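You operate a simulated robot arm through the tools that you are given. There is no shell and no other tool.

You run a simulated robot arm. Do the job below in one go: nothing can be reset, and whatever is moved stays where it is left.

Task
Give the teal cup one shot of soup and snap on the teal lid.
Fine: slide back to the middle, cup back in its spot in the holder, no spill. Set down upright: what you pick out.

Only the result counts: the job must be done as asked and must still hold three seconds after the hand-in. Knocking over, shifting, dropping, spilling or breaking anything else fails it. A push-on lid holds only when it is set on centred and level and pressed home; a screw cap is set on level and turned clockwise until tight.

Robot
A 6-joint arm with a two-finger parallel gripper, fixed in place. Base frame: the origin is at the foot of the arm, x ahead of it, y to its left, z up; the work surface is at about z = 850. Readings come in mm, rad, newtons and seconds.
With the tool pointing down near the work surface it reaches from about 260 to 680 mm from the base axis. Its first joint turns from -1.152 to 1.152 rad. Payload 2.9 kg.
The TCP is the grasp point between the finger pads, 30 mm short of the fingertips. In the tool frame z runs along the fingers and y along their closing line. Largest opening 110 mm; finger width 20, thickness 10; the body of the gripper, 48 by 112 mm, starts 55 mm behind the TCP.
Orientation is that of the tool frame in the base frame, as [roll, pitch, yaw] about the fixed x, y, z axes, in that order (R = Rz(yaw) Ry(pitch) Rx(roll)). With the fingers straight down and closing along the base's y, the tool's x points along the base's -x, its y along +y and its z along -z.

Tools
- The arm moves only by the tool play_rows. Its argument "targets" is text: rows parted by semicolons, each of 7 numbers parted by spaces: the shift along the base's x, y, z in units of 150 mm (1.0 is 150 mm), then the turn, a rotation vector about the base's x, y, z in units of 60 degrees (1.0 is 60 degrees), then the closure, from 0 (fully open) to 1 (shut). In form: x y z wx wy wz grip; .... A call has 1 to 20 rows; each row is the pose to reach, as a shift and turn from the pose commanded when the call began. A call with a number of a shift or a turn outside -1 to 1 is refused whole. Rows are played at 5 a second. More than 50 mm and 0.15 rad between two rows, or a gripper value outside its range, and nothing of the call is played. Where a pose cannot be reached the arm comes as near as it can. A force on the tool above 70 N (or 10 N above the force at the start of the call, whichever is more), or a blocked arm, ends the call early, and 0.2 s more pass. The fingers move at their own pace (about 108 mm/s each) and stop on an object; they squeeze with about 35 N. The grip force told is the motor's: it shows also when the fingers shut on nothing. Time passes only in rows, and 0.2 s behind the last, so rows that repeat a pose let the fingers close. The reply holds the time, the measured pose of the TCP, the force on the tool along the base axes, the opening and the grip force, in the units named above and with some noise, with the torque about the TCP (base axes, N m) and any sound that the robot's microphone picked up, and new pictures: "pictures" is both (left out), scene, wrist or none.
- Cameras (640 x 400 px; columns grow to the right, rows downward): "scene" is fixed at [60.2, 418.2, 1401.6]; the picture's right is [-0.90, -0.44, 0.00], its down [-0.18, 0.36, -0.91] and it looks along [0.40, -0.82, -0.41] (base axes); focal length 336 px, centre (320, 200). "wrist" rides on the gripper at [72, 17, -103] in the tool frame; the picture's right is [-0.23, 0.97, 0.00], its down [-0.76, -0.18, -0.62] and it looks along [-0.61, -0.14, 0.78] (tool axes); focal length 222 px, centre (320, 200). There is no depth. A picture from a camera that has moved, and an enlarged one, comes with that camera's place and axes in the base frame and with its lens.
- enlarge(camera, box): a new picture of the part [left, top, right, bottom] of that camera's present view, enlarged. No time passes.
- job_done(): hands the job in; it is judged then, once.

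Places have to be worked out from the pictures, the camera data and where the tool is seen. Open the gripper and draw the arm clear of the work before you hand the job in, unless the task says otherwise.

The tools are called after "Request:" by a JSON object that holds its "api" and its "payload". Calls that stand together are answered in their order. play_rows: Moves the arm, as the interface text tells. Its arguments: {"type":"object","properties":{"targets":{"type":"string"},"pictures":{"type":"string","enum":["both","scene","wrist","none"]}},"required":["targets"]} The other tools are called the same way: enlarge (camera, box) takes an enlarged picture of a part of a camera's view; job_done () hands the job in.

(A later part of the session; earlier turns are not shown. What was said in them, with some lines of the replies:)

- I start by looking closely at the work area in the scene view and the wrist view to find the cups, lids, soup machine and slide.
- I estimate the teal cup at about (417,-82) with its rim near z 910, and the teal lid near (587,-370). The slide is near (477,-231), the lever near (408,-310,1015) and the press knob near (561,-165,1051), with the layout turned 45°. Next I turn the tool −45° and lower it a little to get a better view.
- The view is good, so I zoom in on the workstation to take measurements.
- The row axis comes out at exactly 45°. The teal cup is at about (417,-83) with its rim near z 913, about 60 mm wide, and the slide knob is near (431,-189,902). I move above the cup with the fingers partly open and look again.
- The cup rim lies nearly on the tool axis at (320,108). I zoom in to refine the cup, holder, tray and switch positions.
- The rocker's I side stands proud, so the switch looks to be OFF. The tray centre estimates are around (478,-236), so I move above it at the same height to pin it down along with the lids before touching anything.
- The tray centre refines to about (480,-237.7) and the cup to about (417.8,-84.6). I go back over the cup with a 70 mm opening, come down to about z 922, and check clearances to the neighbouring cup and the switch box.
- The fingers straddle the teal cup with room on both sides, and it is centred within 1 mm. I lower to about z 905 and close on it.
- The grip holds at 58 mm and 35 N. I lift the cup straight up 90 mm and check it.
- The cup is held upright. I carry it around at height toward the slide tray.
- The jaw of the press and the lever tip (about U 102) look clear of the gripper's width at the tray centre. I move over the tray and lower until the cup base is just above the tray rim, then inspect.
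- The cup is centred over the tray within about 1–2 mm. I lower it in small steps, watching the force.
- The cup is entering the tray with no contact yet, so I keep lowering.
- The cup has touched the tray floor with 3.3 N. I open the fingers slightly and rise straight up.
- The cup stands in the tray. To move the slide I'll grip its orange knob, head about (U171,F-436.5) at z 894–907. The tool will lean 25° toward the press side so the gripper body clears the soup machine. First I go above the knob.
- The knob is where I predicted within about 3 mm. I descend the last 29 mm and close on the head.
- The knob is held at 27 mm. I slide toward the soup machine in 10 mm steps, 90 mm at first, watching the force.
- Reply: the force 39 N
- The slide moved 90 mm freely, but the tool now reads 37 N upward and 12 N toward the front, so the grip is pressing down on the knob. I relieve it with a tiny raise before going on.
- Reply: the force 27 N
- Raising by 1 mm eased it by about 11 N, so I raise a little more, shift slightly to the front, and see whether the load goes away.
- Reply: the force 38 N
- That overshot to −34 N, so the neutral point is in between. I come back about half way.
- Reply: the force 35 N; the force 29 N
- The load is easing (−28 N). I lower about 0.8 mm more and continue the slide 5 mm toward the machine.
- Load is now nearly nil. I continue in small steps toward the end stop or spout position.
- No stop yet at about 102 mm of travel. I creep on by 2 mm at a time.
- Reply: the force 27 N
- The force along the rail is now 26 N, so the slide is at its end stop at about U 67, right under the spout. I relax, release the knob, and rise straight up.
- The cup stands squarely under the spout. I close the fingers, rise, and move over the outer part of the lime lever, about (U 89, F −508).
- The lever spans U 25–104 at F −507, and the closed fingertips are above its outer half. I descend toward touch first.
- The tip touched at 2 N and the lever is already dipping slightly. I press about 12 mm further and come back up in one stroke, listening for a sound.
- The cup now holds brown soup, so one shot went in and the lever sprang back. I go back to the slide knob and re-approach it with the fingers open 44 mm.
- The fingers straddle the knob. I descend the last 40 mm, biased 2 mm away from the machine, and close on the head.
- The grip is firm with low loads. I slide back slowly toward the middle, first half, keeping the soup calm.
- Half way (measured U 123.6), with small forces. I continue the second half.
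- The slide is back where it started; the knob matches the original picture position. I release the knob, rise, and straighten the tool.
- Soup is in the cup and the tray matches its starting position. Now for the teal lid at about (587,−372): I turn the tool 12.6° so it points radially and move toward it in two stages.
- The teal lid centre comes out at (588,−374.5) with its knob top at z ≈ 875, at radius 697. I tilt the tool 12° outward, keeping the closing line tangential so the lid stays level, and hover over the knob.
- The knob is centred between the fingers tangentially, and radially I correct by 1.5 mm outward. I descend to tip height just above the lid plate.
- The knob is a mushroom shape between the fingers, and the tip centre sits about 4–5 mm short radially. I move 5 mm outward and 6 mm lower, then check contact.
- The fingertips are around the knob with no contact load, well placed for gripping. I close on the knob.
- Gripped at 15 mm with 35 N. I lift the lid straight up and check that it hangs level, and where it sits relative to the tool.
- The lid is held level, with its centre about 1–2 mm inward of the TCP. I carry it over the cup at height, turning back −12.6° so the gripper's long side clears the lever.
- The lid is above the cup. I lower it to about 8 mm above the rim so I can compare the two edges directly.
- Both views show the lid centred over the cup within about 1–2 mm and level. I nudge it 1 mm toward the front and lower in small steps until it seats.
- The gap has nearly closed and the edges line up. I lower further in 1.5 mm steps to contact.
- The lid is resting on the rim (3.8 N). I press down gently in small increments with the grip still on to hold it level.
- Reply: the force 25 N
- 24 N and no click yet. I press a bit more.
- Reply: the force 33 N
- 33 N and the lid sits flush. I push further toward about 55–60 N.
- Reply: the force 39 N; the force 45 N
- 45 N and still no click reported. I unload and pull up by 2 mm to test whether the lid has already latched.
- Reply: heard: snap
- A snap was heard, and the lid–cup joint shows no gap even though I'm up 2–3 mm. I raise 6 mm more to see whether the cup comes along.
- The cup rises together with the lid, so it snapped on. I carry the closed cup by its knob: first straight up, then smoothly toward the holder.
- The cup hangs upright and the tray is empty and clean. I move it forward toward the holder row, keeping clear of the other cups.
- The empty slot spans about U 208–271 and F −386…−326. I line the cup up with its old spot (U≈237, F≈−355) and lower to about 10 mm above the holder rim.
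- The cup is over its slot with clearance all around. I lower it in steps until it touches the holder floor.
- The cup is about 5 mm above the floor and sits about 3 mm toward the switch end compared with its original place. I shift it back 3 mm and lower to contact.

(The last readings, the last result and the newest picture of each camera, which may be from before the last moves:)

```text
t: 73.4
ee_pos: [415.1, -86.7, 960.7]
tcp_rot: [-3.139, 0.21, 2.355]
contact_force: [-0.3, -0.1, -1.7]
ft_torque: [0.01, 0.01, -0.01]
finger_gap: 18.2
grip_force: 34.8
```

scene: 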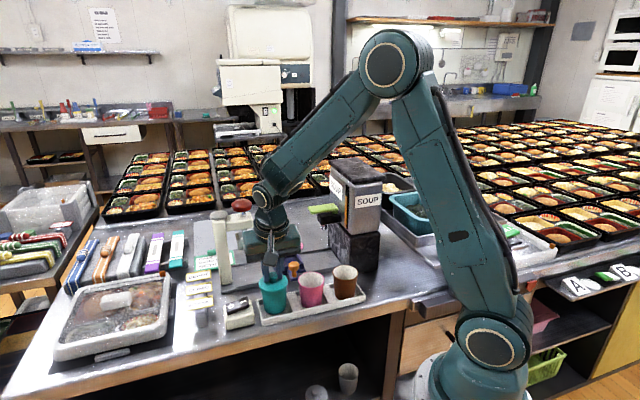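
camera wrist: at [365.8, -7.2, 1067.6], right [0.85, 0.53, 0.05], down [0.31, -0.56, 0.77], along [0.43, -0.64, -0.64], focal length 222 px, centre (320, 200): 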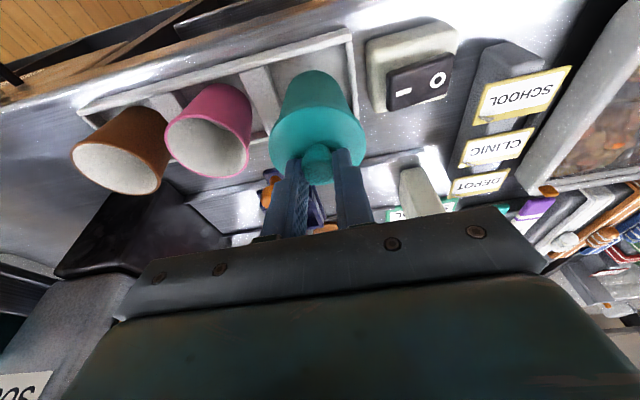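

Request:
{"api": "play_rows", "payload": {"targets": "0 0 -0.01 0 0 0 0.92; 0 0 -0.018 0 0 0 0.92; 0 0 -0.018 0 0 0 0.92", "pictures": "scene"}}

Request:
{"api": "enlarge", "payload": {"camera": "scene", "box": [230, 250, 330, 330]}}

```text
t: 74.2
ee_pos: [417.0, -86.6, 959.1]
tcp_rot: [-3.141, 0.212, 2.355]
contact_force: [-2.0, 2.2, 8.3]
ft_torque: [0.02, 0.06, -0.02]
finger_gap: 17.9
grip_force: 34.6
```

scene: 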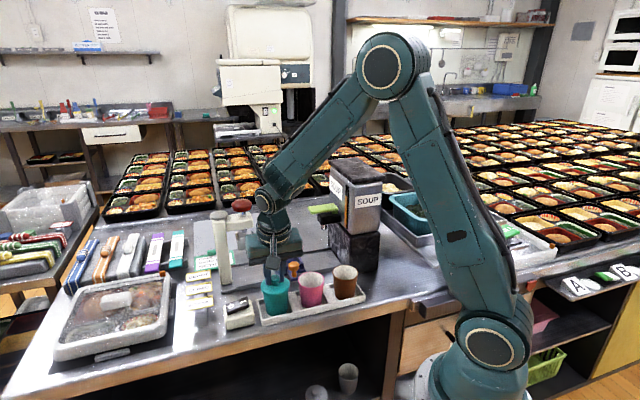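

```text
5.00 times, centred on (280, 290) of scene
camera zoom: at [60.0, 418.2, 1401.6], right [-0.9, -0.44, 0.0], down [-0.18, 0.36, -0.91], along [0.4, -0.82, -0.41], focal length 1680 px, centre (520, -250)
```

zoom: 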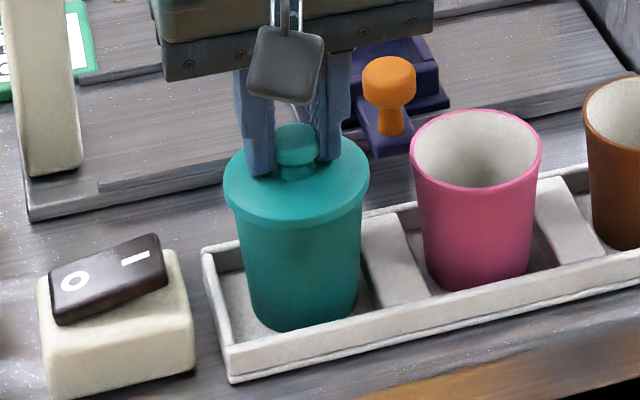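

The cup touches down (8 N) at exactly its original picture position. I ease off, open the fingers and rise straight up.

Request:
{"api": "play_rows", "payload": {"targets": "0 0 0.005 0 0 0 0.92; 0 0 0.005 0 0 0 0.8; 0 0 0.005 0 0 0 0.65; 0 0 0.005 0 0 0 0.6; 0 0 0.06 0 0 0 0.6; 0 0 0.2 0 0 0 0.6; 0 0 0.4 0 0 0 0.6; 0 0 0.7 0 0 0 0.6; 0 0 0.9 0 0 0 0.6; 0 0 0.9 0 0 0 0.6", "pictures": "both"}}

Request:
{"api": "enlarge", "payload": {"camera": "scene", "box": [230, 220, 350, 330]}}

Request:
{"api": "enlarge", "payload": {"camera": "wrist", "box": [220, 20, 420, 190]}}

```text
t: 76.4
ee_pos: [416.1, -87.0, 1095.2]
tcp_rot: [-3.139, 0.209, 2.356]
contact_force: [-0.5, 0.8, -0.4]
ft_torque: [-0.01, -0.02, 0.01]
finger_gap: 44.3
grip_force: 0.1
camera wrist: at [362.6, -10.3, 1181.6], right [0.85, 0.53, 0.05], down [0.31, -0.56, 0.77], along [0.43, -0.64, -0.64], focal length 222 px, centre (320, 200)
```

scene: 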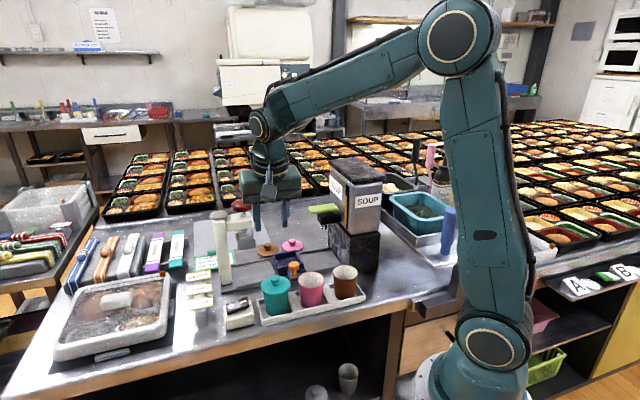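
wrist: 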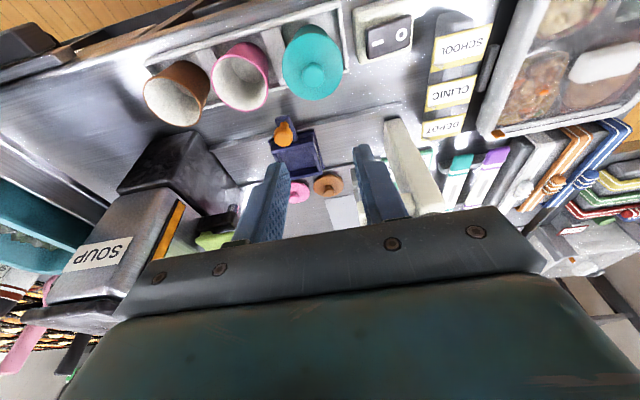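

```text
3.64 times, centred on (290, 275) of scene
camera zoom: at [60.2, 418.2, 1401.6], right [-0.9, -0.44, 0.0], down [-0.18, 0.36, -0.91], along [0.4, -0.82, -0.41], focal length 1222 px, centre (429, -73)
```

zoom: 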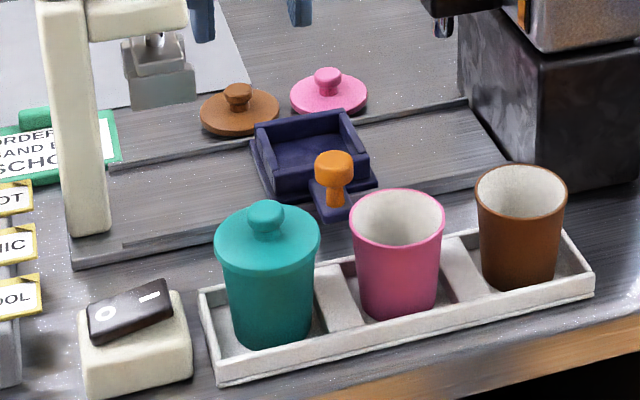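

```text
2.35 times, centred on (320, 105) of wrist
camera zoom: at [362.6, -10.3, 1181.6], right [0.85, 0.53, 0.05], down [0.31, -0.56, 0.77], along [0.43, -0.64, -0.64], focal length 523 px, centre (320, 424)
```

zoom: 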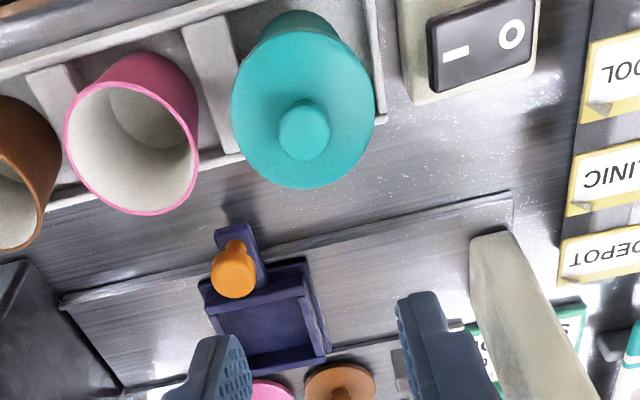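

The lidded cup stands upright in its spot, the slide's knob is back at its starting pixel position, and nothing else has moved. I open the gripper and draw the arm clear.

Request:
{"api": "play_rows", "payload": {"targets": "0 0 0.25 0 0 0 0.4; 0 0 0.5 0 0 0 0.2; 0 0 0.75 0 0 0 0; 0 0 1.0 0 0 0 0; 0 0 1.0 0 0 0 0; 0 0 1.0 0 0 0 0; 0 0 1.0 0 0 0 0", "pictures": "both"}}

Request:
{"api": "enlarge", "payload": {"camera": "scene", "box": [200, 180, 390, 330]}}

```text
t: 78.0
ee_pos: [414.8, -87.0, 1244.4]
tcp_rot: [3.141, 0.211, 2.356]
contact_force: [0.3, -0.9, -0.4]
ft_torque: [-0.01, 0.01, -0.01]
finger_gap: 110.0
grip_force: 0.0
camera wrist: at [363.4, -10.8, 1330.8], right [0.85, 0.53, 0.05], down [0.31, -0.56, 0.77], along [0.43, -0.64, -0.64], focal length 222 px, centre (320, 200)
```

scene: 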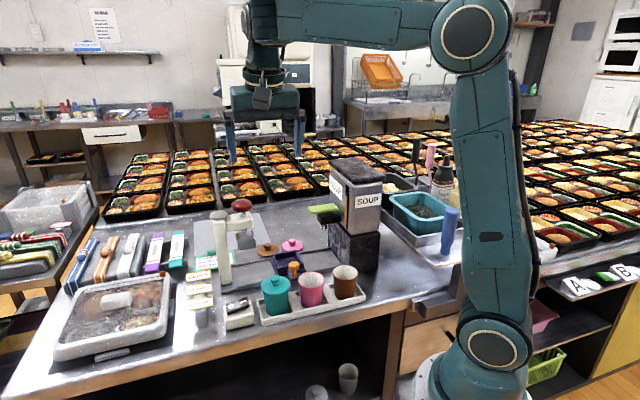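
wrist: 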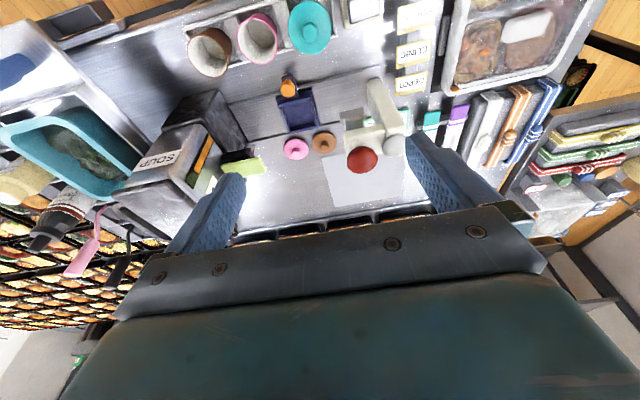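

```text
2.67 times, centred on (295, 255) of scene
camera zoom: at [60.2, 418.2, 1401.6], right [-0.9, -0.44, 0.0], down [-0.18, 0.36, -0.91], along [0.4, -0.82, -0.41], focal length 896 px, centre (387, 53)
```

zoom: 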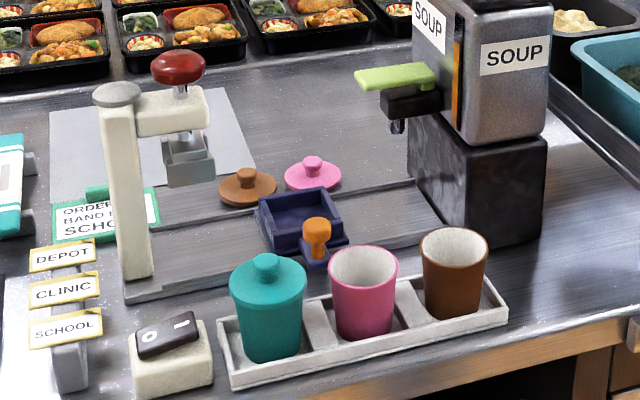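

The cup has its soup and the teal lid is snapped on. It stands in its spot in the holder, the slide is back in the middle, there is no spill, and the arm is clear with the gripper open. I hand the job in.

Request:
{"api": "job_done", "payload": {}}

```text
The job is handed in.
```

The job is handed in. The teal cup got one shot of soup, has its teal lid on, and stands upright back in its spot in the holder.

- **Soup:** I pressed the lime lever once with the cup under the spout, and brown soup showed in the cup afterwards.
- **Lid:** I pressed it on with the gripper rather than the red-knob press. A snap was reported as I let off the pressure, and the cup then came up with the lid when I lifted by the lid's knob.
- **Slide:** It is back in the middle. Its knob sits where it was in the first picture, to within the precision of my measurements.
- **Everything else:** I saw no spill and nothing else moved. I left the power switch as it was, because the soup came without it.

The arm is raised clear with the gripper fully open. The hand-in reply did not say whether the job passed.
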